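You operate a simulated robot arm through the tools that you are given. There is no shell and no other tool. Be economical: measure what you need, move in short steps, check, and stop when the job is done.

You are at the controls of a simulated two-armed robot. One attempt, no reset.

## Task
Wipe up the spill on the top of the white bench with the yellow cloth and put it back.

Only the result counts: the job must be done as asked and must still hold three seconds after the hand-in. Knocking over, shifting, dropping, spilling or breaking anything else fails it. Flat cloth is picked up by pressing the open fingertips on it (5 to 10 N) and closing them slowly along it; thin cloth reads only 2 to 8 mm in the jaws.

## Robot
Two 6-joint arms with two-finger grippers on one trunk, on a base that drives. Base frame: it is fixed to the floor where the robot stands at the start and does not move with it; the origin is under the middle of the robot, x ahead of it, y to its left, z up; the surface under the hand at the start is at about z = 90. Units: cm, degrees, N and s.
The left shoulder is at the start at [7, 14.7, 146.5], the right one opposite. With the tool pointing down near the work surface each hand reaches from about 38 to 66 cm from the robot's upright axis, wherever it stands, measured 20 degrees to its own side. Payload 2.45 kg a hand.
The tool frame of a hand sits at the grasp point between the pads (the TCP): z along the fingers, y along the line on which they close. The tips reach 3 cm beyond it. Largest opening 10.6 cm; the body of the gripper starts 7.9 cm behind the TCP.
Orientation is that of the tool frame in the base frame, as a unit quaternion [w, x, y, z]. With the fingers straight down and closing along the base's y, the tool's x points along the base's -x, its y along +y and its z along -z.

## Interface
- The arms move only by the tool apply_moves. It takes "left_rows", "right_rows" or both (then of equal length, played together; a hand with none holds still); each is one flat list of numbers, 6 for each row, row after row: the shift along the tool's x, y, z in cm, then the turn, a rotation vector about the tool's x, y, z in degrees. In form: [x, y, z, rx, ry, rz, x, y, z, rx, ry, rz, ...]. A call has 1 to 10 rows; each row is the pose to reach, as a shift and turn from the pose commanded when the call began, along the tool's axes at that moment. "left_jaw" and "right_jaw" are, for a hand that has rows, the gripper command, from -1 (fully open) to 1 (shut), values between in proportion, set as the call begins (left out, the last holds). Each row takes 0.2 s and may step no farther than 5 cm and 8.6 degrees from the row before; otherwise, or with a gripper value out of range, the whole call is refused. A pose out of reach is approached as far as the arm can. The call stops where the force on the tool passes 40 N (or 10 N more than at its start, if that is more) or the arm is blocked; 0.2 s more then pass. The fingers move at their own pace (about 7.2 cm/s each) and stop on an object; they squeeze with about 21 N. The grip force told is the motor's: it shows also when the fingers shut on nothing. Time passes only in rows, and 0.2 s behind the last, so rows that repeat a pose let the fingers close. It gives the time, the measured TCP pose, the force on the tool (base axes), the opening and the grip force at its end, in the units of the frame above (readings bear some noise), with the torque about the TCP (base axes, N m) and any sound that the robot's microphone picked up.
- Cameras (640 x 400 px; columns grow to the right, rows downward): "scene" is now at [11.61, -1, 165.96]; the picture's right is [-0.14, -0.99, -0.00], its down [-0.85, 0.12, -0.51] and it looks along [0.51, -0.07, -0.86] (base axes); focal length 274 px, centre (320, 200). "left" rides on the left gripper at [7.6, 0.2, -10.6] in its tool frame; the picture's right is [-0.02, 1.00, 0.00], its down [-0.78, -0.02, -0.62] and it looks along [-0.62, -0.01, 0.78] (tool axes); focal length 247 px, centre (320, 200). "right" rides on the right gripper at [7.6, -0.2, -10.6] in its tool frame; the picture's right is [0.02, 1.00, 0.00], its down [-0.78, 0.02, -0.62] and it looks along [-0.62, 0.01, 0.78] (tool axes); focal length 247 px, centre (320, 200). There is no depth. A picture from a camera that has moved, and an enlarged one, comes with that camera's place and axes in the base frame and with its lens.
- get_image(camera): a new picture of that camera. The clock stands still meanwhile.
- move_column(by): slides the trunk up (or, below 0, down) by that many cm; the arms and the scene camera ride with it, the base frame stays. It gives what a move gives, with no picture.
- drive_base(legs): drives the robot by 1 to 6 legs, each [ahead, left, turn to the left] in cm, cm and degrees, along the robot's own axes; the way and the turn of a leg run together, so that a leg with both is an arc; at most 150 cm and 180 degrees a leg. The arms and the cameras ride along, it lands a little off, and it stops where it bumps. It gives what a move gives.
- pan_tilt(pan, tilt): turns the head with the scene camera to pan (to the left, within 86 degrees either way) and tilt (down, from -29 to 69), counted from straight ahead of the robot. It gives what a move gives.
- inspect(camera, box): a new picture of the part [left, top, right, bottom] of that camera's present view, enlarged. The clock stands still meanwhile.
- finish_job(): hands the job in; it is judged then, once.

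Work in short steps. Places have to be worked out from the pictures, the camera data and where the tool is seen: move nearer, look again, correct. Check each grasp and each placing, and mend what went wrong. You have 120 turns and 108 pictures in all, those below and enlarged ones among them. Open the grippers and draw the arms clear of the work before you hand the job in, unless the task says otherwise; then end with one line.

The tools are called after "Emit:" as name(argument=value, ...) on one line, values as JSON. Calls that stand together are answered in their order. apply_moves: Moves the arms, as the interface text tells. Its arguments: {"type":"object","properties":{"left_rows":{"type":"array","items":{"type":"number"}},"left_jaw":{"type":"number"},"right_rows":{"type":"array","items":{"type":"number"}},"right_jaw":{"type":"number"}},"required":[]} The other tools are called the same way: move_column (by) slides the trunk up or down; drive_base (legs) drives the base; pan_tilt (pan, tilt) turns the head that bears the scene camera; get_image (camera) takes a picture; inspect (camera, box) takes an enlarged picture of a part of a camera's view; finish_job () hands the job in.

At the start:

```text
time_s: 0.0
left_tool_pos: [58.0, 16.79, 109.02]
left_tcp_rot: [-0.001, 0.0, 1.0, 0.0]
left_ft_force: [-1.0, 0.7, 0.9]
left_moment: [0.0, 0.01, -0.02]
left_opening: 10.58
left_grip_force: 0.1
right_tool_pos: [55.06, -24.62, 111.77]
right_tcp_rot: [-0.001, 0.001, 1.0, 0.0]
right_ft_force: [0.1, 0.8, -0.1]
right_moment: [0.0, 0.01, 0.02]
right_opening: 10.61
right_grip_force: 0.0
trunk travel left (down, up): [-93.8, 0.2]
robot x, y, heading: [-0.31, 0.05, -0.4]
head pan, tilt: [-7.8, 59.3]
```

scene: 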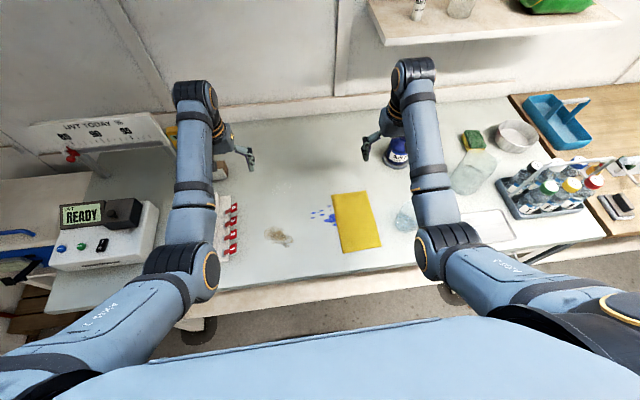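
right: 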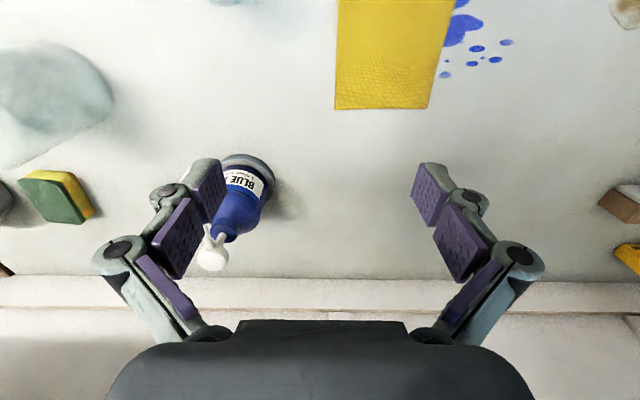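
left: 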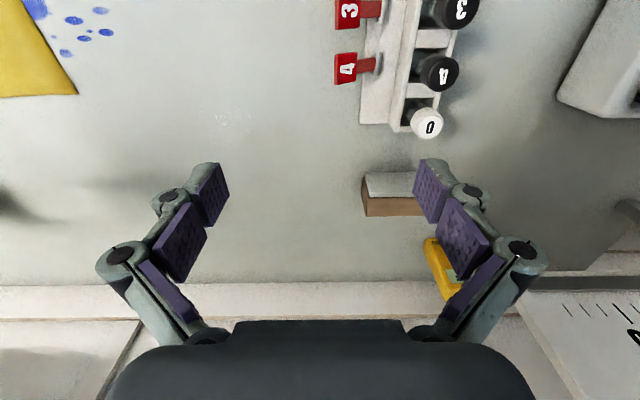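

I'll look closer at the spill, the cloth and the brown mark.

Emit:
inspect(camera="scene", box=[200, 160, 440, 310])

Emit:
inspect(camera="right", box=[320, 0, 560, 150])

```text
2.67 times, centred on (320, 235) of scene
camera zoom: at [11.61, -1.0, 165.96], right [-0.14, -0.99, 0.0], down [-0.85, 0.12, -0.51], along [0.51, -0.07, -0.86], focal length 730 px, centre (320, 107)
```

zoom: 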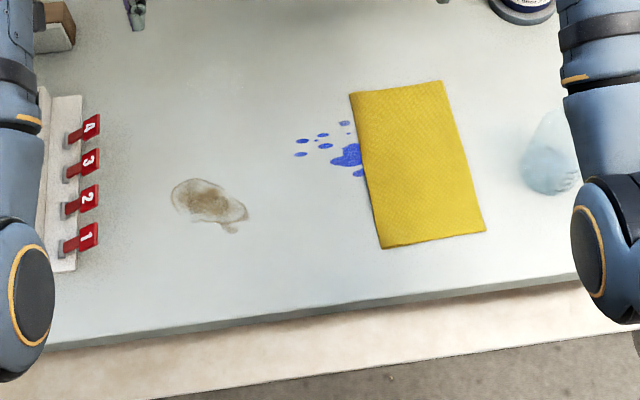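

```text
2.67 times, centred on (440, 75) of right
camera zoom: at [47.54, -24.71, 122.47], right [-0.02, 1.0, 0.0], down [0.78, 0.02, 0.62], along [0.62, 0.01, -0.78], focal length 659 px, centre (0, 533)
```

zoom: 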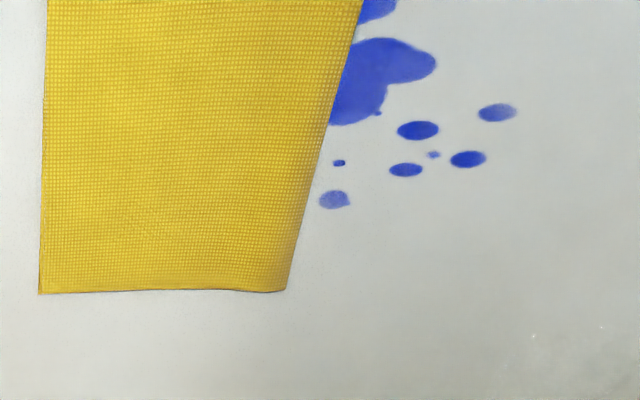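

The blue splash runs under the cloth, and there is a separate brown mark. I'll bring the right hand back over the cloth and spill, keeping its height, to look closely.

Emit:
apply_moves(right_rows=[3.25, 3.25, 0, 0, 0, 0, 6.5, 6.5, 0, 0, 0, 0, 9.75, 9.75, 0, 0, 0, 0, 13, 13, 0, 0, 0, 0])

Emit:
get_image(camera="right")

Emit:
get_image(camera="scene")

```text
time_s: 1.0
left_tool_pos: [57.98, 16.67, 109.21]
left_tcp_rot: [0.001, 0.0, 1.0, 0.001]
left_ft_force: [0.2, 0.0, -0.3]
left_moment: [0.01, 0.03, -0.01]
left_opening: 10.63
left_grip_force: 0.1
right_tool_pos: [44.52, -22.17, 109.29]
right_tcp_rot: [0.011, 0.016, 0.994, -0.103]
right_ft_force: [-0.2, -0.3, 0.7]
right_moment: [0.02, 0.01, -0.01]
right_opening: 10.61
right_grip_force: 0.0
right hand out of reach, approached as far as the arm can: row 1, 2, 3, 4
trunk travel left (down, up): [-93.8, 0.2]
robot x, y, heading: [0.06, -0.07, 0.0]
head pan, tilt: [-7.8, 59.3]
stopped in row 4 (right hand): the arm was blocked; the commanded pose is now the measured one
```

```text
102 pictures are left
camera right: at [36.83, -19.82, 119.6], right [0.01, 0.98, -0.21], down [0.77, 0.12, 0.62], along [0.64, -0.17, -0.75], focal length 247 px, centre (320, 200)
```

right: 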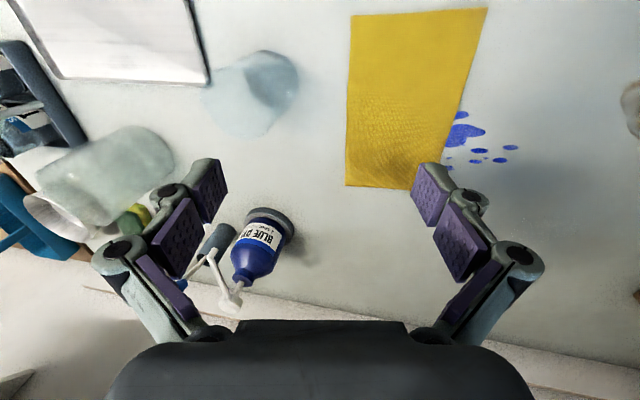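

```text
101 pictures are left
camera scene: at [11.41, -1.35, 165.97], right [-0.14, -0.99, 0.0], down [-0.85, 0.12, -0.51], along [0.51, -0.07, -0.86], focal length 274 px, centre (320, 200)
```

scene: 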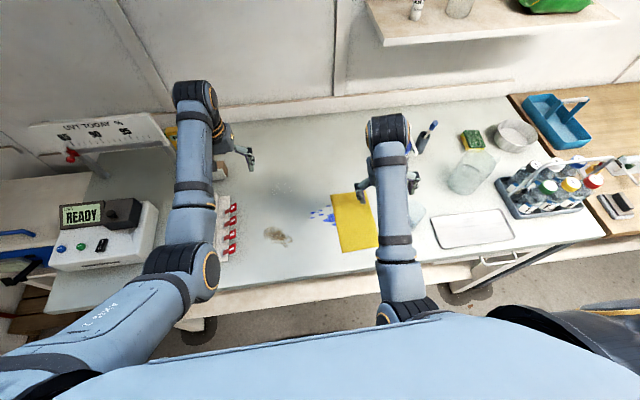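

The right hand is too close in for this height. I'll back the base off 8 cm so the work area lies comfortably within reach.

Emit:
drive_base(legs=[[-8, 0, 0]])

Emit:
apply_moves(right_rows=[-3, 1.5, 0, -5.9, 0.6, -0.9, -6, 3, 0, -11.8, 1.3, -1.8, -8, 6, 0, -11.8, 1.3, -1.8])

Emit:
get_image(camera="right")

Emit:
get_image(camera="scene")

```text
time_s: 2.0
left_tool_pos: [50.45, 16.84, 108.76]
left_tcp_rot: [-0.002, 0.0, 1.0, 0.0]
left_ft_force: [1.0, 0.5, -0.6]
left_moment: [0.01, 0.06, -0.02]
left_opening: 10.61
left_grip_force: 0.1
right_tool_pos: [37.33, -21.81, 109.17]
right_tcp_rot: [0.008, 0.016, 0.994, -0.105]
right_ft_force: [0.5, -0.4, -0.7]
right_moment: [-0.01, 0.09, 0.01]
right_opening: 10.59
right_grip_force: 0.1
trunk travel left (down, up): [-93.8, 0.2]
robot x, y, heading: [-8.25, -0.14, -0.3]
head pan, tilt: [-7.8, 59.3]
```

```text
time_s: 2.8
left_tool_pos: [49.8, 16.9, 109.23]
left_tcp_rot: [0.001, 0.0, 1.0, -0.001]
left_ft_force: [-0.3, 0.4, -0.7]
left_moment: [-0.02, -0.05, -0.01]
left_opening: 10.59
left_grip_force: 0.1
right_tool_pos: [45.04, -16.12, 108.21]
right_tcp_rot: [0.0, 0.001, 1.0, -0.002]
right_ft_force: [-0.3, -0.1, -0.2]
right_moment: [-0.05, -0.07, 0.01]
right_opening: 10.58
right_grip_force: 0.0
trunk travel left (down, up): [-93.8, 0.2]
robot x, y, heading: [-7.92, -0.11, 0.2]
head pan, tilt: [-7.8, 59.3]
```

```text
100 pictures are left
camera right: at [37.48, -16.19, 118.97], right [-0.02, 1.0, 0.0], down [0.78, 0.02, 0.62], along [0.62, 0.01, -0.78], focal length 247 px, centre (320, 200)
```

right: 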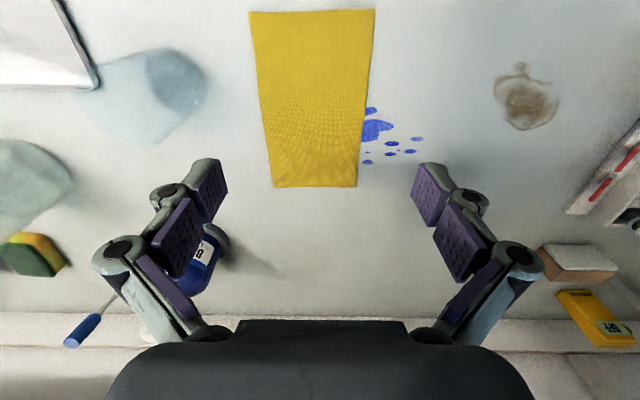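

```text
99 pictures are left
camera scene: at [3.33, -0.71, 165.98], right [-0.14, -0.99, 0.0], down [-0.85, 0.12, -0.51], along [0.51, -0.07, -0.86], focal length 274 px, centre (320, 200)
```

scene: 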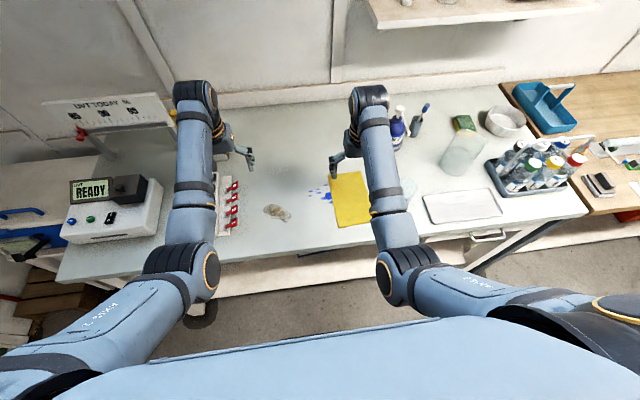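

Cloth lies at about x 38–58, y −22.8…−10.8; the blue splash at x 46–54 out to y≈−3; the brown mark at about (45.6, 7). I'll zoom in on both marks.

Emit:
inspect(camera="right", box=[470, 40, 590, 150])

Emit:
inspect(camera="right", box=[240, 0, 440, 200])

```text
3.64 times, centred on (530, 95) of right
camera zoom: at [37.48, -16.19, 118.97], right [-0.02, 1.0, 0.0], down [0.78, 0.02, 0.62], along [0.62, 0.01, -0.78], focal length 898 px, centre (-444, 582)
```

zoom: 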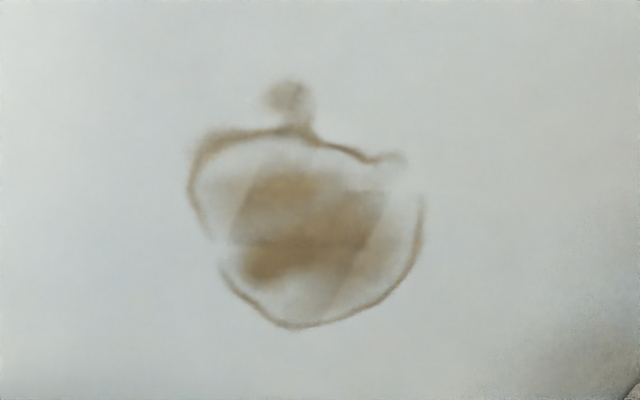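

```text
2.00 times, centred on (340, 100) of right
camera zoom: at [37.48, -16.19, 118.97], right [-0.02, 1.0, 0.0], down [0.78, 0.02, 0.62], along [0.62, 0.01, -0.78], focal length 494 px, centre (280, 400)
```

zoom: 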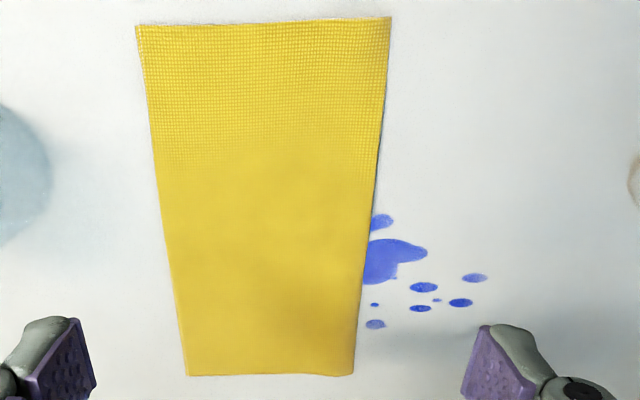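

The brown mark is a dried ring stain; the wet spill is the blue one, running under the cloth's left edge. I'll set the jaws to about 4.5 cm and come down over the cloth near (50, −15.5).

Emit:
apply_moves(right_rows=[-2.5, 0.3, 3.5, 0, 0, 0, -5, 0.6, 7, 0, 0, 0, -5, 0.6, 11, 0, 0, 0, -5, 0.6, 11, 0, 0, 0], right_jaw=0.15)

Emit:
get_image(camera="right")

```text
time_s: 3.8
left_tool_pos: [50.0, 16.88, 109.15]
left_tcp_rot: [0.001, 0.0, 1.0, 0.0]
left_ft_force: [-1.0, -0.7, 0.3]
left_moment: [-0.03, 0.02, 0.0]
left_opening: 10.59
left_grip_force: 0.0
right_tool_pos: [50.26, -15.63, 97.23]
right_tcp_rot: [0.0, 0.002, 1.0, -0.001]
right_ft_force: [-0.3, 0.6, 0.3]
right_moment: [-0.01, 0.0, -0.01]
right_opening: 4.49
right_grip_force: 0.2
trunk travel left (down, up): [-93.8, 0.2]
robot x, y, heading: [-8.19, 0.03, -0.3]
head pan, tilt: [-7.8, 59.3]
```

```text
96 pictures are left
camera right: at [42.73, -15.8, 107.84], right [-0.02, 1.0, 0.0], down [0.78, 0.02, 0.62], along [0.62, 0.01, -0.78], focal length 247 px, centre (320, 200)
```

right: 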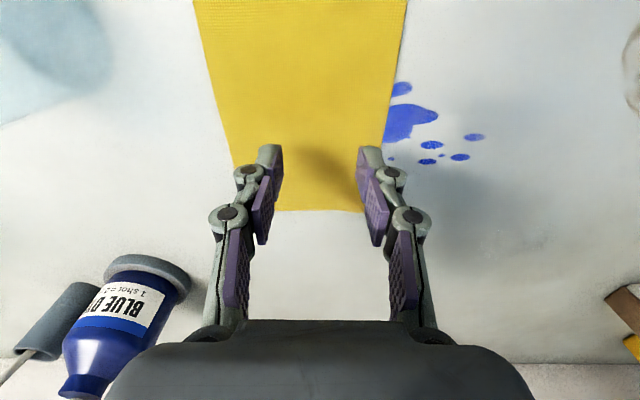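

The jaws are 4.5 cm apart, over the cloth. Going down towards contact slowly.

Emit:
apply_moves(right_rows=[0, 0, 1.5, 0, 0, 0, 0, 0, 3, 0, 0, 0, 0, 0, 3.6, 0, 0, 0, 0, 0, 4.0, 0, 0, 0, 0, 0, 4.0, 0, 0, 0])

```text
time_s: 5.0
left_tool_pos: [49.96, 16.71, 109.14]
left_tcp_rot: [0.0, 0.0, 1.0, 0.0]
left_ft_force: [0.1, -1.1, -0.4]
left_moment: [-0.02, 0.03, 0.01]
left_opening: 10.6
left_grip_force: 0.1
right_tool_pos: [50.04, -15.68, 93.19]
right_tcp_rot: [0.0, 0.0, 1.0, -0.001]
right_ft_force: [0.7, -0.2, 0.3]
right_moment: [0.0, 0.02, 0.01]
right_opening: 4.49
right_grip_force: 0.0
trunk travel left (down, up): [-93.8, 0.2]
robot x, y, heading: [-7.91, -0.16, -0.1]
head pan, tilt: [-7.8, 59.3]
```

No contact yet; lowering in 1–2 mm steps.

Emit:
apply_moves(right_rows=[0, 0, 0.15, 0, 0, 0, 0, 0, 0.3, 0, 0, 0, 0, 0, 0.3, 0, 0, 0])

```text
time_s: 5.8
left_tool_pos: [49.86, 16.74, 109.22]
left_tcp_rot: [0.0, 0.0, 1.0, 0.0]
left_ft_force: [0.5, 0.5, 0.8]
left_moment: [-0.03, -0.01, 0.04]
left_opening: 10.6
left_grip_force: 0.1
right_tool_pos: [49.93, -15.77, 93.09]
right_tcp_rot: [0.001, -0.001, 1.0, -0.002]
right_ft_force: [0.9, -0.8, 9.9]
right_moment: [0.13, -0.03, -0.01]
right_opening: 4.5
right_grip_force: 0.2
trunk travel left (down, up): [-93.8, 0.2]
robot x, y, heading: [-8.2, -0.25, -0.1]
head pan, tilt: [-7.8, 59.3]
```

About 10 N on the cloth now. Closing the jaws in stages.

Emit:
apply_moves(right_rows=[0, 0, 0, 0, 0, 0, 0, 0, 0, 0, 0, 0], right_jaw=0.4)

Emit:
apply_moves(right_rows=[0, 0, 0, 0, 0, 0, 0, 0, 0, 0, 0, 0], right_jaw=0.65)

Emit:
get_image(camera="right")

```text
time_s: 6.4
left_tool_pos: [49.67, 16.91, 109.17]
left_tcp_rot: [0.001, 0.0, 1.0, 0.0]
left_ft_force: [0.2, 0.7, -1.2]
left_moment: [-0.02, -0.03, -0.03]
left_opening: 10.59
left_grip_force: 0.0
right_tool_pos: [49.88, -15.63, 93.22]
right_tcp_rot: [0.001, -0.001, 1.0, -0.002]
right_ft_force: [2.2, 1.0, 19.4]
right_moment: [0.13, -0.12, 0.02]
right_opening: 3.22
right_grip_force: 4.4
trunk travel left (down, up): [-93.8, 0.2]
robot x, y, heading: [-7.67, -0.3, 0.1]
head pan, tilt: [-7.8, 59.3]
```

```text
time_s: 7.0
left_tool_pos: [49.7, 16.85, 109.26]
left_tcp_rot: [0.0, 0.0, 1.0, 0.0]
left_ft_force: [0.3, -0.2, -1.0]
left_moment: [-0.02, 0.0, 0.0]
left_opening: 10.6
left_grip_force: 0.0
right_tool_pos: [49.8, -15.62, 93.11]
right_tcp_rot: [0.001, 0.0, 1.0, -0.001]
right_ft_force: [1.9, 0.8, 20.1]
right_moment: [0.1, -0.1, -0.01]
right_opening: 1.83
right_grip_force: 0.0
trunk travel left (down, up): [-93.8, 0.2]
robot x, y, heading: [-7.91, 0.12, -0.2]
head pan, tilt: [-7.8, 59.3]
```

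```text
95 pictures are left
camera right: at [42.15, -15.69, 103.77], right [-0.02, 1.0, 0.0], down [0.78, 0.02, 0.62], along [0.62, 0.01, -0.78], focal length 247 px, centre (320, 200)
```

right: 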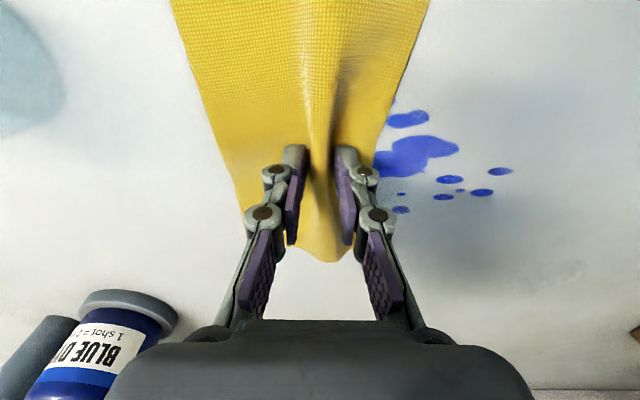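

A ridge of cloth is rising between the fingers. Force is 20 N, so I'll ease up slightly and keep closing.

Emit:
apply_moves(right_rows=[0, 0, -0.1, 0, 0, 0, 0, 0, -0.1, 0, 0, 0], right_jaw=0.82)

Emit:
apply_moves(right_rows=[0, 0, 0, 0, 0, 0, 0, 0, 0, 0, 0, 0, 0, 0, 0, 0, 0, 0], right_jaw=1)

Emit:
get_image(camera="right")

```text
time_s: 7.6
left_tool_pos: [49.81, 16.82, 109.15]
left_tcp_rot: [0.001, 0.0, 1.0, 0.0]
left_ft_force: [0.4, 0.3, -0.3]
left_moment: [-0.01, -0.03, -0.03]
left_opening: 10.62
left_grip_force: 0.1
right_tool_pos: [49.72, -15.6, 93.05]
right_tcp_rot: [-0.001, 0.001, 1.0, -0.001]
right_ft_force: [1.6, 0.6, 16.7]
right_moment: [0.08, -0.04, 0.01]
right_opening: 0.87
right_grip_force: 0.2
trunk travel left (down, up): [-93.8, 0.2]
robot x, y, heading: [-8.09, -0.26, -0.0]
head pan, tilt: [-7.8, 59.3]
```

```text
time_s: 8.4
left_tool_pos: [49.78, 16.78, 109.29]
left_tcp_rot: [0.001, 0.001, 1.0, 0.0]
left_ft_force: [0.7, -0.9, 0.8]
left_moment: [-0.02, 0.0, 0.01]
left_opening: 10.57
left_grip_force: 0.1
right_tool_pos: [49.72, -15.71, 93.02]
right_tcp_rot: [-0.001, 0.0, 1.0, -0.001]
right_ft_force: [1.9, 0.4, 6.7]
right_moment: [0.01, 0.12, -0.03]
right_opening: 0.48
right_grip_force: 23.0
trunk travel left (down, up): [-93.8, 0.2]
robot x, y, heading: [-8.31, 0.26, -0.2]
head pan, tilt: [-7.8, 59.3]
```

```text
94 pictures are left
camera right: at [42.12, -15.76, 103.73], right [-0.02, 1.0, 0.0], down [0.78, 0.02, 0.62], along [0.62, 0.01, -0.78], focal length 247 px, centre (320, 200)
```

right: 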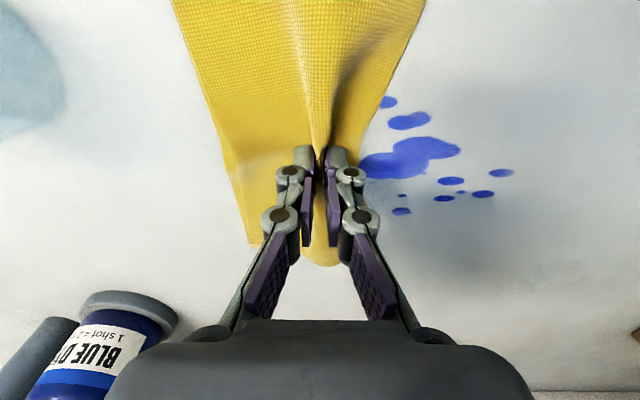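

Cloth pinched (4.8 mm). Now wiping: dragging it to the left over the spill at light pressure, 2 cm per row.

Emit:
apply_moves(right_rows=[0, 1.5, 0, 0, 0, 0, 0, 3, 0, 0, 0, 0, 0, 4.5, 0, 0, 0, 0, 0, 6, 0, 0, 0, 0])

Emit:
get_image(camera="right")

```text
time_s: 9.4
left_tool_pos: [49.76, 16.82, 109.13]
left_tcp_rot: [0.001, 0.0, 1.0, 0.0]
left_ft_force: [-0.1, 0.5, 0.1]
left_moment: [-0.06, 0.05, -0.02]
left_opening: 10.61
left_grip_force: 0.1
right_tool_pos: [49.79, -9.63, 92.95]
right_tcp_rot: [0.0, 0.0, 1.0, -0.002]
right_ft_force: [-1.7, -1.6, 26.5]
right_moment: [-0.03, 0.02, 0.0]
right_opening: 0.33
right_grip_force: 24.1
trunk travel left (down, up): [-93.8, 0.2]
robot x, y, heading: [-7.88, 0.07, -0.0]
head pan, tilt: [-7.8, 59.3]
```

```text
93 pictures are left
camera right: at [42.21, -9.73, 103.68], right [-0.02, 1.0, 0.0], down [0.78, 0.02, 0.62], along [0.62, 0.01, -0.78], focal length 247 px, centre (320, 200)
```

right: 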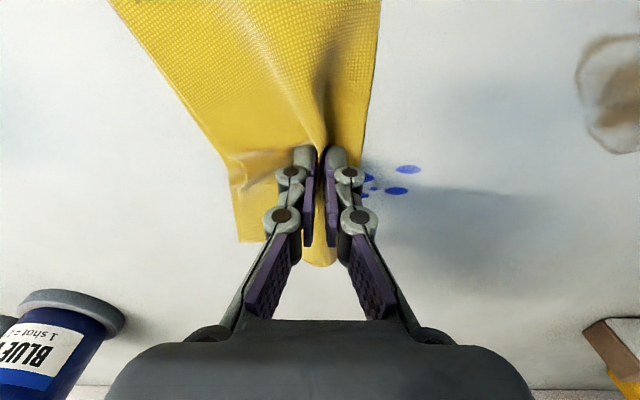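

The cloth follows. Force rose to 26 N, so I ease up 1.5 mm and go on to the left past the last drops.

Emit:
apply_moves(right_rows=[0, 0, -0.15, 0, 0, 0, 0, 1.5, -0.15, 0, 0, 0, 0, 3, -0.15, 0, 0, 0, 0, 4.5, -0.15, 0, 0, 0, 0, 6, -0.15, 0, 0, 0, 0, 7.5, -0.15, 0, 0, 0, 0, 8.5, -0.15, 0, 0, 0])

Emit:
get_image(camera="right")

```text
time_s: 11.0
left_tool_pos: [49.79, 16.72, 108.98]
left_tcp_rot: [0.0, 0.0, 1.0, 0.001]
left_ft_force: [-0.6, -0.2, -0.5]
left_moment: [0.0, 0.02, 0.0]
left_opening: 10.63
left_grip_force: 0.0
right_tool_pos: [49.16, -2.75, 93.58]
right_tcp_rot: [-0.001, 0.0, 1.0, -0.001]
right_ft_force: [0.2, 0.3, -0.6]
right_moment: [-0.04, 0.04, 0.02]
right_opening: 0.51
right_grip_force: 21.2
right hand out of reach, approached as far as the arm can: row 5, 6, 7
trunk travel left (down, up): [-93.8, 0.2]
robot x, y, heading: [-8.44, 0.03, -0.1]
head pan, tilt: [-7.8, 59.3]
```

```text
92 pictures are left
camera right: at [41.57, -2.72, 104.33], right [-0.02, 1.0, 0.0], down [0.78, 0.02, 0.62], along [0.62, 0.01, -0.78], focal length 247 px, centre (320, 200)
```

right: 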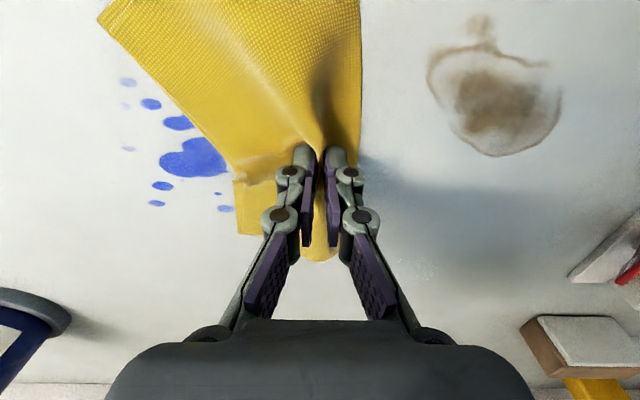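

Blue remains at y −14…−7 and the hand lost contact at the edge of its reach. I'll go back a little right, and press down again.

Emit:
apply_moves(right_rows=[0, -2, 0, 0, 0, 0, 0, -2.5, 0, 0, 0, 0])

```text
time_s: 11.6
left_tool_pos: [49.9, 16.81, 109.17]
left_tcp_rot: [0.001, 0.0, 1.0, 0.0]
left_ft_force: [0.1, 0.5, -0.1]
left_moment: [0.0, -0.01, -0.01]
left_opening: 10.59
left_grip_force: 0.0
right_tool_pos: [49.76, -4.95, 93.24]
right_tcp_rot: [0.0, 0.001, 1.0, -0.002]
right_ft_force: [-0.6, -0.8, 1.1]
right_moment: [0.01, -0.02, 0.03]
right_opening: 0.22
right_grip_force: 19.2
right hand out of reach, approached as far as the arm can: row 1, 2
trunk travel left (down, up): [-93.8, 0.2]
robot x, y, heading: [-8.1, 0.19, 0.2]
head pan, tilt: [-7.8, 59.3]
```

The reach here is poor at 58 cm ahead. I'll lift the hand 1 cm, keeping the cloth, and drive the base 4 cm ahead and 4 cm left.

Emit:
apply_moves(right_rows=[0, -1, -1, 0, 0, 0, 0, -1, -1, 0, 0, 0])

Emit:
drive_base(legs=[[4, 4, 0]])

Emit:
apply_moves(right_rows=[2, -2, 0, 0, 0, 0, 4, -4, 0, 0, 0, 0, 4, -4, 0, 0, 0, 0])

Emit:
get_image(camera="right")

Emit:
get_image(camera="scene")

```text
time_s: 12.2
left_tool_pos: [50.01, 16.8, 109.13]
left_tcp_rot: [0.0, 0.001, 1.0, 0.0]
left_ft_force: [-0.7, -0.2, -0.9]
left_moment: [0.0, 0.02, 0.0]
left_opening: 10.61
left_grip_force: 0.1
right_tool_pos: [50.46, -5.81, 93.92]
right_tcp_rot: [-0.002, 0.001, 1.0, -0.002]
right_ft_force: [-0.2, 0.0, -1.2]
right_moment: [-0.02, 0.01, 0.0]
right_opening: 0.49
right_grip_force: 25.3
right hand out of reach, approached as far as the arm can: row 1, 2
trunk travel left (down, up): [-93.8, 0.2]
robot x, y, heading: [-8.15, -0.37, 0.1]
head pan, tilt: [-7.8, 59.3]
```

```text
time_s: 13.2
left_tool_pos: [53.34, 20.15, 109.54]
left_tcp_rot: [0.002, 0.002, 1.0, 0.002]
left_ft_force: [-0.8, -0.5, 0.4]
left_moment: [0.1, -0.03, 0.03]
left_opening: 10.6
left_grip_force: 0.0
right_tool_pos: [53.94, -2.25, 94.2]
right_tcp_rot: [0.0, 0.002, 1.0, 0.0]
right_ft_force: [-0.6, -0.5, 1.7]
right_moment: [0.07, -0.04, 0.02]
right_opening: 0.36
right_grip_force: 25.1
trunk travel left (down, up): [-93.8, 0.2]
robot x, y, heading: [-3.98, 4.25, -0.2]
head pan, tilt: [-7.8, 59.3]
```

```text
time_s: 13.8
left_tool_pos: [53.59, 20.49, 109.3]
left_tcp_rot: [0.001, 0.001, 1.0, 0.002]
left_ft_force: [-0.6, -0.5, -0.3]
left_moment: [0.06, 0.0, 0.01]
left_opening: 10.61
left_grip_force: 0.1
right_tool_pos: [54.55, -4.32, 92.97]
right_tcp_rot: [0.011, 0.002, 1.0, 0.002]
right_ft_force: [-3.3, -0.6, 19.0]
right_moment: [-0.01, 0.09, -0.03]
right_opening: 0.51
right_grip_force: 25.7
right hand out of reach, approached as far as the arm can: row 1, 2, 3
trunk travel left (down, up): [-93.8, 0.2]
robot x, y, heading: [-3.93, 4.02, 0.0]
head pan, tilt: [-7.8, 59.3]
stopped in row 3 (right hand): the force on the tool passed its limit at 60 N (the readings are from after the stop); the commanded pose is now the measured one
```

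```text
91 pictures are left
camera right: at [46.77, -4.57, 103.54], right [-0.02, 1.0, 0.0], down [0.77, 0.01, 0.64], along [0.64, 0.01, -0.77], focal length 247 px, centre (320, 200)
```

right: 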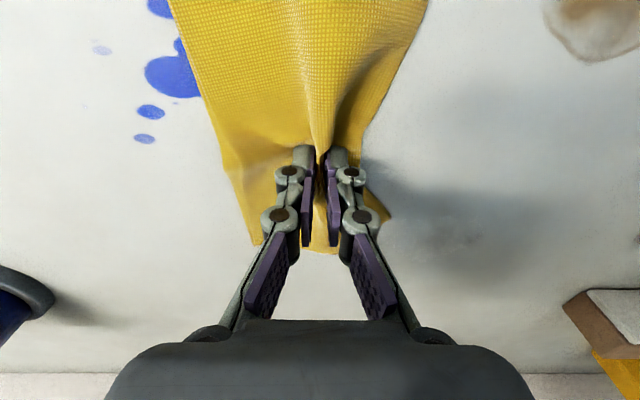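

```text
90 pictures are left
camera scene: at [6.97, 2.74, 166.0], right [-0.14, -0.99, 0.0], down [-0.85, 0.12, -0.51], along [0.51, -0.07, -0.86], focal length 274 px, centre (320, 200)
```

scene: 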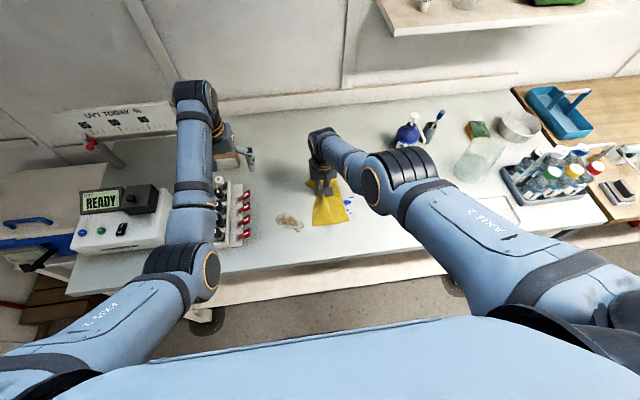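

The arm ran into its limit and pressed hard; the commanded pose is now reset to the measured one. I'll lift 2 cm and move towards the robot to about x=50.5, y=−8.

Emit:
apply_moves(right_rows=[0, 0, -1, 0, 0, 0, 0, -1, -1.5, 0, 0, 0, 2, -2, -1.5, 0, 0, 0, 4, -3.5, -1.5, 0, 0, 0])

```text
time_s: 14.8
left_tool_pos: [53.67, 20.74, 109.29]
left_tcp_rot: [0.001, 0.001, 1.0, -0.001]
left_ft_force: [-0.3, -0.1, -0.9]
left_moment: [0.01, -0.02, 0.01]
left_opening: 10.61
left_grip_force: 0.1
right_tool_pos: [55.68, -6.29, 93.09]
right_tcp_rot: [0.019, 0.0, 1.0, 0.003]
right_ft_force: [-1.7, -0.6, 17.9]
right_moment: [-0.12, 0.3, 0.0]
right_opening: 0.41
right_grip_force: 19.5
right hand out of reach, approached as far as the arm can: row 1, 2, 3, 4
trunk travel left (down, up): [-93.8, 0.2]
robot x, y, heading: [-4.13, 4.07, -0.1]
head pan, tilt: [-7.8, 59.3]
stopped in row 4 (right hand): the force on the tool passed its limit at 56 N (the readings are from after the stop); the commanded pose is now the measured one
```

The arm seems stuck near a joint limit and creeps forward. I'll try a plain outward (−y) move with a slight lift and see whether it frees up.

Emit:
apply_moves(right_rows=[0, 0, -0.3, 0, 0, 0, 0, -1.5, -0.6, 0, 0, 0, 0, -3, -1, 0, 0, 0])

Emit:
get_image(camera="scene")

```text
time_s: 15.6
left_tool_pos: [54.01, 20.49, 109.08]
left_tcp_rot: [0.0, 0.0, 1.0, 0.0]
left_ft_force: [0.5, -0.2, 0.1]
left_moment: [-0.01, -0.02, -0.02]
left_opening: 10.57
left_grip_force: 0.1
right_tool_pos: [56.45, -9.29, 93.1]
right_tcp_rot: [0.014, 0.001, 1.0, 0.003]
right_ft_force: [1.1, -0.5, 1.1]
right_moment: [0.0, 0.04, -0.02]
right_opening: 0.45
right_grip_force: 20.1
right hand out of reach, approached as far as the arm can: row 2, 3
trunk travel left (down, up): [-93.8, 0.2]
robot x, y, heading: [-3.92, 4.07, -0.1]
head pan, tilt: [-7.8, 59.3]
```

```text
89 pictures are left
camera scene: at [7.69, 2.91, 165.93], right [-0.14, -0.99, 0.0], down [-0.85, 0.12, -0.51], along [0.51, -0.07, -0.86], focal length 274 px, centre (320, 200)
```

scene: 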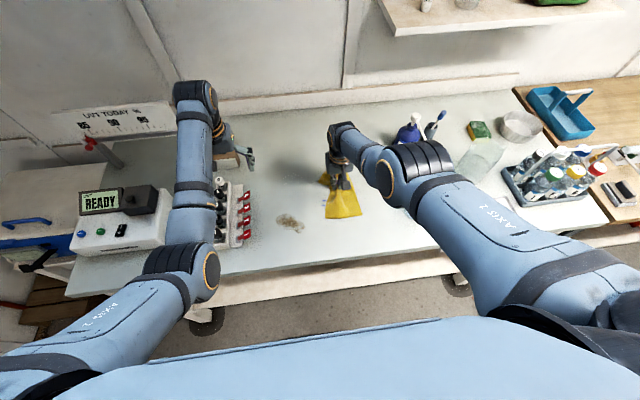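

Moving outboard works. I'll continue right (−y) while drawing back towards x≈52, slightly raised.

Emit:
apply_moves(right_rows=[0, -2, 0, 0, 0, 0, 0, -4, 0, 0, 0, 0, 1, -6, 0, 0, 0, 0, 2, -8, 0, 0, 0, 0])

```text
time_s: 16.6
left_tool_pos: [53.7, 20.81, 109.24]
left_tcp_rot: [0.001, 0.001, 1.0, 0.0]
left_ft_force: [0.6, -0.5, 0.9]
left_moment: [0.07, -0.01, -0.04]
left_opening: 10.59
left_grip_force: 0.1
right_tool_pos: [57.23, -16.45, 93.12]
right_tcp_rot: [0.027, 0.0, 1.0, 0.004]
right_ft_force: [-0.9, -0.4, 19.7]
right_moment: [-0.12, 0.46, -0.03]
right_opening: 0.44
right_grip_force: 18.8
right hand out of reach, approached as far as the arm can: row 2, 3, 4
trunk travel left (down, up): [-93.8, 0.2]
robot x, y, heading: [-3.48, 4.31, -0.2]
head pan, tilt: [-7.8, 59.3]
stopped in row 4 (right hand): the force on the tool passed its limit at 56 N (the readings are from after the stop); the commanded pose is now the measured one
```

In this posture the arm can't retract or rise, but the base can carry the hand. I'll drive back 7 cm, dragging the cloth back to its own x, then check.

Emit:
drive_base(legs=[[-7, 0, 0]])

Emit:
get_image(camera="right")

Emit:
get_image(camera="scene")

```text
time_s: 17.4
left_tool_pos: [52.68, 20.84, 109.0]
left_tcp_rot: [0.0, 0.002, 1.0, -0.001]
left_ft_force: [-0.5, -0.1, 0.3]
left_moment: [0.0, 0.01, -0.01]
left_opening: 10.58
left_grip_force: 0.0
right_tool_pos: [56.56, -16.66, 93.18]
right_tcp_rot: [0.032, 0.0, 1.0, 0.002]
right_ft_force: [-0.1, 0.9, 0.0]
right_moment: [0.02, 0.03, 0.01]
right_opening: 0.37
right_grip_force: 19.5
trunk travel left (down, up): [-93.8, 0.2]
robot x, y, heading: [-5.29, 4.0, 0.0]
head pan, tilt: [-7.8, 59.3]
stopped in leg 1: the force on the tool passed its limit at 52 N (the readings are from after the stop); the commanded pose is now the measured one
```

```text
88 pictures are left
camera right: at [48.35, -16.74, 103.31], right [-0.02, 1.0, 0.0], down [0.74, 0.01, 0.67], along [0.67, 0.02, -0.74], focal length 247 px, centre (320, 200)
```

right: 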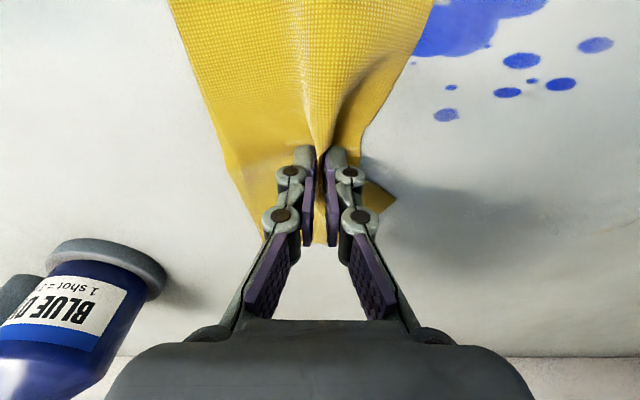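

```text
87 pictures are left
camera scene: at [6.44, 3.13, 165.91], right [-0.14, -0.99, 0.0], down [-0.85, 0.12, -0.51], along [0.5, -0.07, -0.86], focal length 274 px, centre (320, 200)
```

scene: 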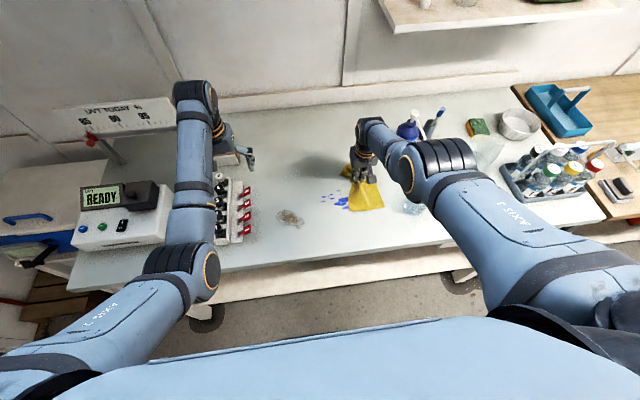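

The arm has flipped into a poor (elbow-high) posture, and the spill is so far untouched. I'll let go of the cloth here and rise straight up so that I can recover a good posture.

Emit:
apply_moves(right_rows=[0, 0, 0, 0, 0, 0, 0, 0, 0, 0, 0, 0], right_jaw=0.5)

Emit:
apply_moves(right_rows=[0, 0, -3, 0, 0, 0, 0, 0, -7, 0, 0, 0, 0, 0, -11, 0, 0, 0, 0, 0, -15, 0, 0, 0])

Emit:
get_image(camera="scene")

```text
time_s: 18.0
left_tool_pos: [52.49, 20.73, 109.05]
left_tcp_rot: [0.0, 0.001, 1.0, -0.002]
left_ft_force: [0.6, 0.8, 0.0]
left_moment: [-0.02, 0.0, 0.03]
left_opening: 10.62
left_grip_force: 0.1
right_tool_pos: [56.35, -16.66, 93.21]
right_tcp_rot: [0.032, 0.002, 0.999, 0.002]
right_ft_force: [-0.6, 0.2, 0.1]
right_moment: [0.0, 0.02, -0.01]
right_opening: 2.67
right_grip_force: 0.1
trunk travel left (down, up): [-93.8, 0.2]
robot x, y, heading: [-5.29, 3.97, 0.2]
head pan, tilt: [-7.8, 59.3]
```

```text
time_s: 19.0
left_tool_pos: [52.45, 20.56, 109.14]
left_tcp_rot: [0.001, 0.001, 1.0, -0.001]
left_ft_force: [1.0, 0.2, -0.2]
left_moment: [-0.04, -0.01, 0.01]
left_opening: 10.61
left_grip_force: 0.0
right_tool_pos: [61.92, -16.35, 106.09]
right_tcp_rot: [0.03, 0.001, 1.0, 0.002]
right_ft_force: [0.2, 0.5, 0.5]
right_moment: [0.0, -0.01, 0.0]
right_opening: 2.67
right_grip_force: 0.0
right hand out of reach, approached as far as the arm can: row 1, 2, 3, 4
trunk travel left (down, up): [-93.8, 0.2]
robot x, y, heading: [-5.33, 3.98, 0.0]
head pan, tilt: [-7.8, 59.3]
```

```text
86 pictures are left
camera scene: at [6.05, 3.09, 165.95], right [-0.14, -0.99, 0.0], down [-0.85, 0.12, -0.51], along [0.51, -0.07, -0.86], focal length 274 px, centre (320, 200)
```

scene: 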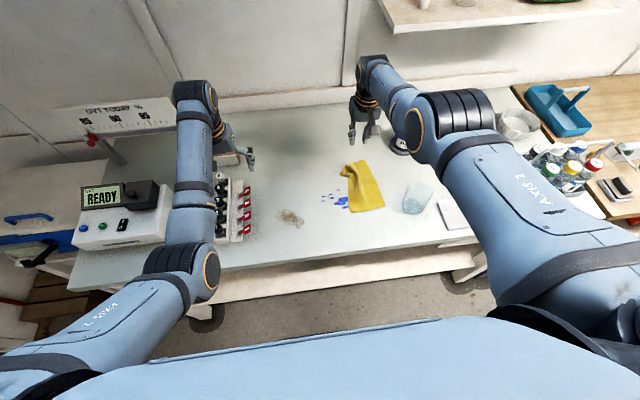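

The hand is up at z=106, still elbow-high. I'll drive back 10 cm for clearance, then command the start-like pose, to see if the arm recovers.

Emit:
drive_base(legs=[[-10, -2, 0]])

Emit:
apply_moves(right_rows=[0, 0, 0, 0, 3.6, 0, 0, -2, -2, 0, 3.6, 0, 0, -4, -4, 0, 3.6, 0])

Emit:
get_image(camera="scene")

Emit:
get_image(camera="left")

```text
time_s: 20.2
left_tool_pos: [42.91, 18.82, 108.98]
left_tcp_rot: [-0.002, 0.0, 1.0, -0.001]
left_ft_force: [-0.1, 0.2, 0.6]
left_moment: [-0.01, 0.08, -0.03]
left_opening: 10.61
left_grip_force: 0.1
right_tool_pos: [52.57, -18.25, 105.79]
right_tcp_rot: [0.03, 0.0, 1.0, 0.003]
right_ft_force: [0.3, 0.0, 0.3]
right_moment: [0.0, 0.01, -0.03]
right_opening: 2.62
right_grip_force: 0.1
trunk travel left (down, up): [-93.8, 0.2]
robot x, y, heading: [-15.26, 2.29, -0.0]
head pan, tilt: [-7.8, 59.3]
```

```text
time_s: 21.0
left_tool_pos: [42.36, 18.72, 109.25]
left_tcp_rot: [0.0, 0.0, 1.0, 0.0]
left_ft_force: [-0.6, -0.4, 0.0]
left_moment: [0.02, -0.03, -0.01]
left_opening: 10.6
left_grip_force: 0.1
right_tool_pos: [51.79, -22.41, 110.36]
right_tcp_rot: [0.0, -0.001, 1.0, 0.004]
right_ft_force: [-0.8, -0.6, 0.0]
right_moment: [0.02, -0.04, 0.01]
right_opening: 2.67
right_grip_force: 0.0
right hand out of reach, approached as far as the arm can: row 1, 2
trunk travel left (down, up): [-93.8, 0.2]
robot x, y, heading: [-15.53, 2.47, -0.1]
head pan, tilt: [-7.8, 59.3]
```

```text
85 pictures are left
camera scene: at [-4.12, 0.91, 165.97], right [-0.14, -0.99, 0.0], down [-0.85, 0.12, -0.51], along [0.51, -0.07, -0.86], focal length 274 px, centre (320, 200)
```

scene: 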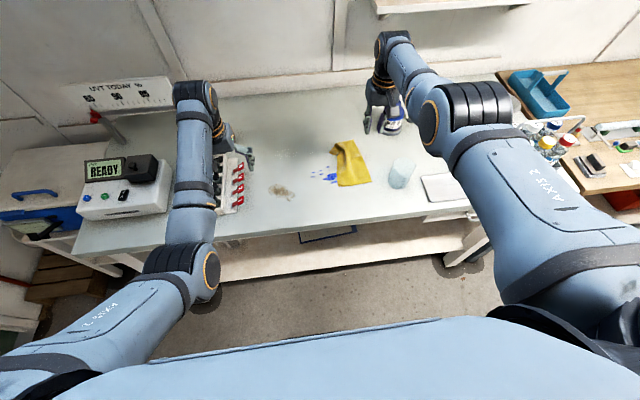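

```text
84 pictures are left
camera left: at [34.75, 18.96, 119.94], right [0.02, 1.0, 0.0], down [0.78, -0.02, 0.62], along [0.62, -0.01, -0.78], focal length 247 px, centre (320, 200)
```

left: 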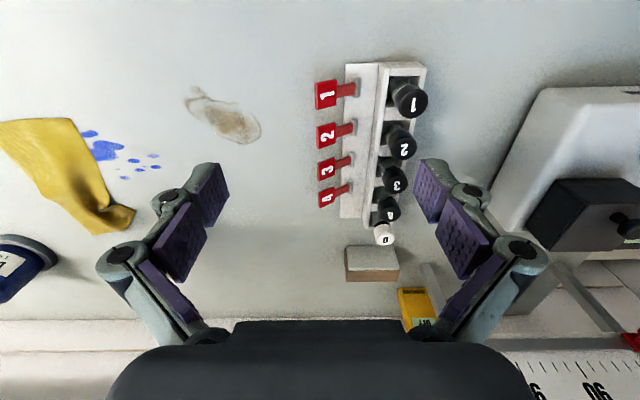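

The arm responds again but with the elbow high. I'll stretch it forward to full extension in free space, so it can come back with the elbow low.

Emit:
drive_base(legs=[[-8, 0, 0]])

Emit:
apply_moves(right_rows=[-3, 0, 0, 0, 0, 0, -6, 0, 0, 0, 0, 0, -9, 0, 0, 0, 0, 0, -12, 0, 0, 0, 0, 0])

Emit:
get_image(camera="scene")

```text
time_s: 22.0
left_tool_pos: [35.27, 18.69, 108.74]
left_tcp_rot: [-0.003, 0.001, 1.0, 0.0]
left_ft_force: [0.0, -0.8, -0.8]
left_moment: [-0.02, 0.1, 0.01]
left_opening: 10.59
left_grip_force: 0.1
right_tool_pos: [44.78, -22.47, 109.7]
right_tcp_rot: [-0.004, 0.001, 1.0, 0.002]
right_ft_force: [0.6, -0.9, -1.0]
right_moment: [0.03, 0.06, -0.04]
right_opening: 2.65
right_grip_force: 0.1
trunk travel left (down, up): [-93.8, 0.2]
robot x, y, heading: [-23.1, 2.04, -0.4]
head pan, tilt: [-7.8, 59.3]
```

```text
time_s: 23.0
left_tool_pos: [34.64, 18.76, 109.26]
left_tcp_rot: [0.0, 0.0, 1.0, -0.001]
left_ft_force: [0.2, 0.2, -0.1]
left_moment: [-0.03, -0.01, 0.02]
left_opening: 10.58
left_grip_force: 0.0
right_tool_pos: [44.3, -22.11, 111.66]
right_tcp_rot: [0.002, 0.001, 1.0, 0.003]
right_ft_force: [-0.8, 0.6, -0.3]
right_moment: [0.0, -0.02, 0.04]
right_opening: 2.66
right_grip_force: 0.0
right hand out of reach, approached as far as the arm can: row 1, 2, 3, 4
trunk travel left (down, up): [-93.8, 0.2]
robot x, y, heading: [-23.84, 2.42, 0.1]
head pan, tilt: [-7.8, 59.3]
```

```text
83 pictures are left
camera scene: at [-12.02, 1.09, 165.98], right [-0.14, -0.99, 0.0], down [-0.85, 0.12, -0.51], along [0.51, -0.07, -0.86], focal length 274 px, centre (320, 200)
```

scene: 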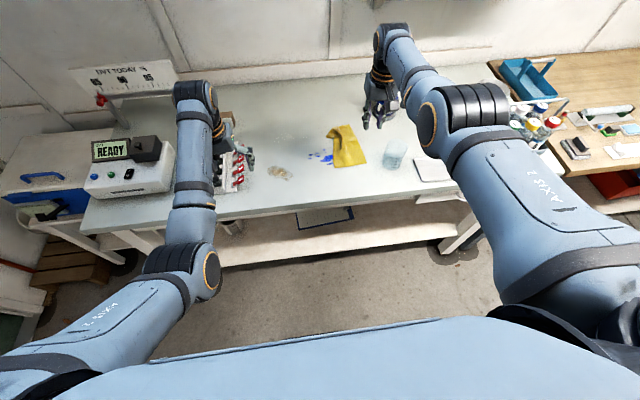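

At full extension now. I'll retract to the start-like pose and see which way the elbow goes.

Emit:
apply_moves(right_rows=[4, 0, 0, 0, 0, 0, 8, 0, 0, 0, 0, 0, 12, 0, 0, 0, 0, 0, 16, 0, 0, 0, 0, 0, 20, 0, 0, 0, 0, 0, 25, 0, 0, 0, 0, 0])

Emit:
get_image(camera="scene")

```text
time_s: 24.4
left_tool_pos: [34.6, 18.57, 109.17]
left_tcp_rot: [-0.001, 0.001, 1.0, 0.001]
left_ft_force: [0.7, 0.1, -0.2]
left_moment: [0.03, 0.01, -0.02]
left_opening: 10.6
left_grip_force: 0.0
right_tool_pos: [40.87, -23.97, 101.39]
right_tcp_rot: [-0.001, 0.001, 1.0, 0.003]
right_ft_force: [-0.1, -0.3, -0.8]
right_moment: [-0.03, 0.01, -0.06]
right_opening: 2.63
right_grip_force: 0.1
right hand out of reach, approached as far as the arm can: row 1, 2, 3, 4, 5, 6
trunk travel left (down, up): [-93.8, 0.2]
robot x, y, heading: [-23.42, 2.0, -0.1]
head pan, tilt: [-7.8, 59.3]
```

```text
82 pictures are left
camera scene: at [-11.75, 0.94, 165.96], right [-0.14, -0.99, 0.0], down [-0.85, 0.12, -0.51], along [0.51, -0.07, -0.86], focal length 274 px, centre (320, 200)
```

scene: 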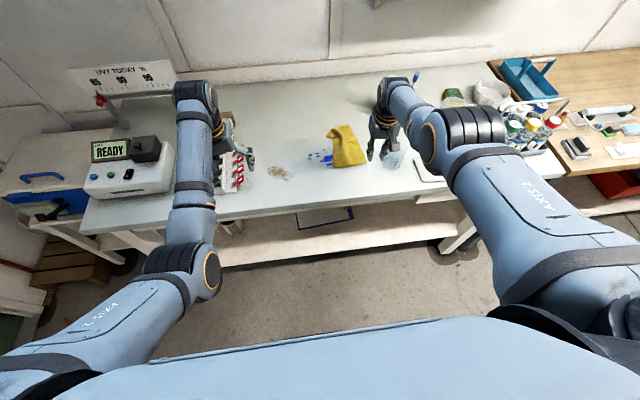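

The readings all lie on a sphere of about 65 cm round the shoulder: the arm is simply fully stretched and sticks there. The commanded pose is well inside, so I'll hold that command for 10 rows to see whether it works loose.

Emit:
apply_moves(right_rows=[1, 0, 0, 0, 0, 0, 1, 0, -1, 0, 0, 0, 1, 0, 0, 0, 0, 0, 1, 1, 0, 0, 0, 0, 1, 0, 0, 0, 0, 0, 1, 0, -1, 0, 0, 0, 1, 0, 0, 0, 0, 0, 1, 1, 0, 0, 0, 0, 1, 0, 0, 0, 0, 0, 1, 0, 0, 0, 0, 0])

```text
time_s: 26.6
left_tool_pos: [34.59, 18.65, 109.17]
left_tcp_rot: [0.0, 0.001, 1.0, 0.001]
left_ft_force: [0.6, 0.4, 0.5]
left_moment: [-0.02, 0.01, 0.0]
left_opening: 10.59
left_grip_force: 0.0
right_tool_pos: [41.49, -23.87, 102.17]
right_tcp_rot: [0.001, 0.001, 1.0, 0.003]
right_ft_force: [-0.1, -0.4, -0.3]
right_moment: [0.02, 0.02, 0.0]
right_opening: 2.64
right_grip_force: 0.0
right hand out of reach, approached as far as the arm can: row 1, 2, 3
trunk travel left (down, up): [-93.8, 0.2]
robot x, y, heading: [-23.27, 2.38, -0.1]
head pan, tilt: [-7.8, 59.3]
```

Only the first rows were out of reach this time. Test: a small inward and upward move.

Emit:
apply_moves(right_rows=[1, 0, 0, 0, 0, 0, 2, 0, 0, 0, 0, 0, 3, 0, 0, 0, 0, 0, 4, 0, 0, 0, 0, 0, 5, 0, 0, 0, 0, 0])

```text
time_s: 27.8
left_tool_pos: [34.57, 18.71, 109.2]
left_tcp_rot: [0.001, 0.001, 1.0, 0.001]
left_ft_force: [1.1, 0.1, 0.0]
left_moment: [-0.05, 0.01, 0.01]
left_opening: 10.6
left_grip_force: 0.1
right_tool_pos: [36.65, -23.66, 102.46]
right_tcp_rot: [0.0, 0.001, 1.0, 0.004]
right_ft_force: [0.0, -0.4, 0.1]
right_moment: [-0.03, -0.03, -0.02]
right_opening: 2.63
right_grip_force: 0.0
trunk travel left (down, up): [-93.8, 0.2]
robot x, y, heading: [-23.23, 1.89, -0.0]
head pan, tilt: [-7.8, 59.3]
```

Freed: the arm bends again. I'll retract to about 50 cm ahead of the robot, then drive back up to the bench at a distance where everything is well within reach.

Emit:
apply_moves(right_rows=[3, 1, -1, 0, 0, 0, 6, 2, -2, 0, 0, 0, 9, 4, -3, 0, 0, 0, 10, 5, -3, 0, 0, 0])

Emit:
drive_base(legs=[[24, 2, 0]])

Emit:
get_image(camera="scene")

Emit:
get_image(camera="right")

```text
time_s: 28.8
left_tool_pos: [34.64, 18.72, 109.23]
left_tcp_rot: [0.001, 0.001, 1.0, -0.001]
left_ft_force: [0.2, -0.2, -0.2]
left_moment: [0.0, 0.01, -0.03]
left_opening: 10.59
left_grip_force: 0.1
right_tool_pos: [26.61, -18.6, 105.41]
right_tcp_rot: [0.0, 0.001, 1.0, 0.002]
right_ft_force: [-0.2, 0.1, 0.6]
right_moment: [-0.01, 0.01, 0.02]
right_opening: 2.65
right_grip_force: 0.0
trunk travel left (down, up): [-93.8, 0.2]
robot x, y, heading: [-23.36, 1.84, -0.2]
head pan, tilt: [-7.8, 59.3]
```

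```text
time_s: 30.6
left_tool_pos: [59.04, 21.08, 109.26]
left_tcp_rot: [0.001, -0.002, 1.0, -0.001]
left_ft_force: [0.0, -0.1, 0.5]
left_moment: [-0.01, -0.07, 0.03]
left_opening: 10.61
left_grip_force: 0.1
right_tool_pos: [51.23, -16.55, 105.55]
right_tcp_rot: [0.002, -0.001, 1.0, 0.004]
right_ft_force: [0.9, -0.6, -0.4]
right_moment: [-0.03, -0.02, -0.05]
right_opening: 2.65
right_grip_force: 0.1
trunk travel left (down, up): [-93.8, 0.2]
robot x, y, heading: [1.43, 3.78, 0.1]
head pan, tilt: [-7.8, 59.3]
```

```text
81 pictures are left
camera scene: at [12.6, 3.13, 165.98], right [-0.13, -0.99, 0.0], down [-0.85, 0.12, -0.51], along [0.51, -0.07, -0.86], focal length 274 px, centre (320, 200)
```

scene: 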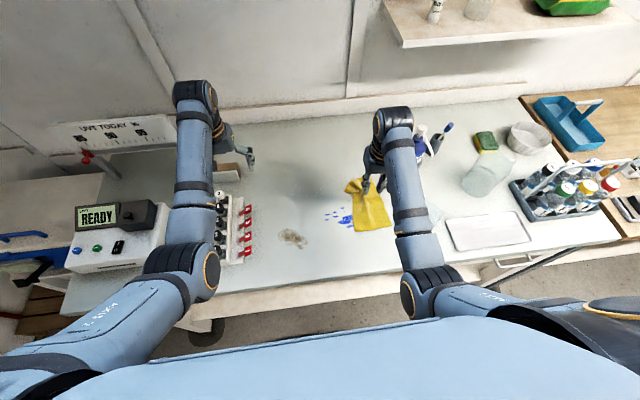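

```text
80 pictures are left
camera right: at [43.57, -16.67, 116.16], right [-0.02, 1.0, 0.01], down [0.78, 0.01, 0.62], along [0.62, 0.02, -0.78], focal length 247 px, centre (320, 200)
```

right: 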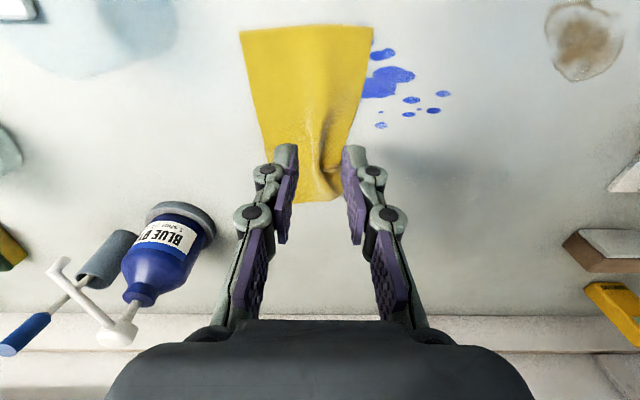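

Posture is normal again. The cloth now lies at x≈45–64, y≈−23…−12. Zooming in to check whether anything was wiped.

Emit:
inspect(camera="right", box=[330, 30, 470, 140])

```text
3.64 times, centred on (400, 85) of right
camera zoom: at [43.57, -16.67, 116.16], right [-0.02, 1.0, 0.01], down [0.78, 0.01, 0.62], along [0.62, 0.02, -0.78], focal length 898 px, centre (29, 618)
```

zoom: 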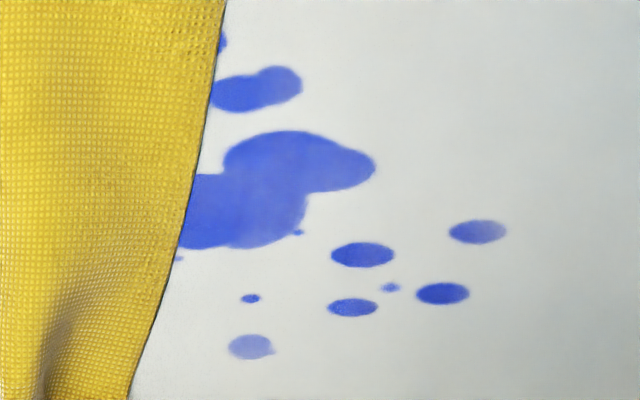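

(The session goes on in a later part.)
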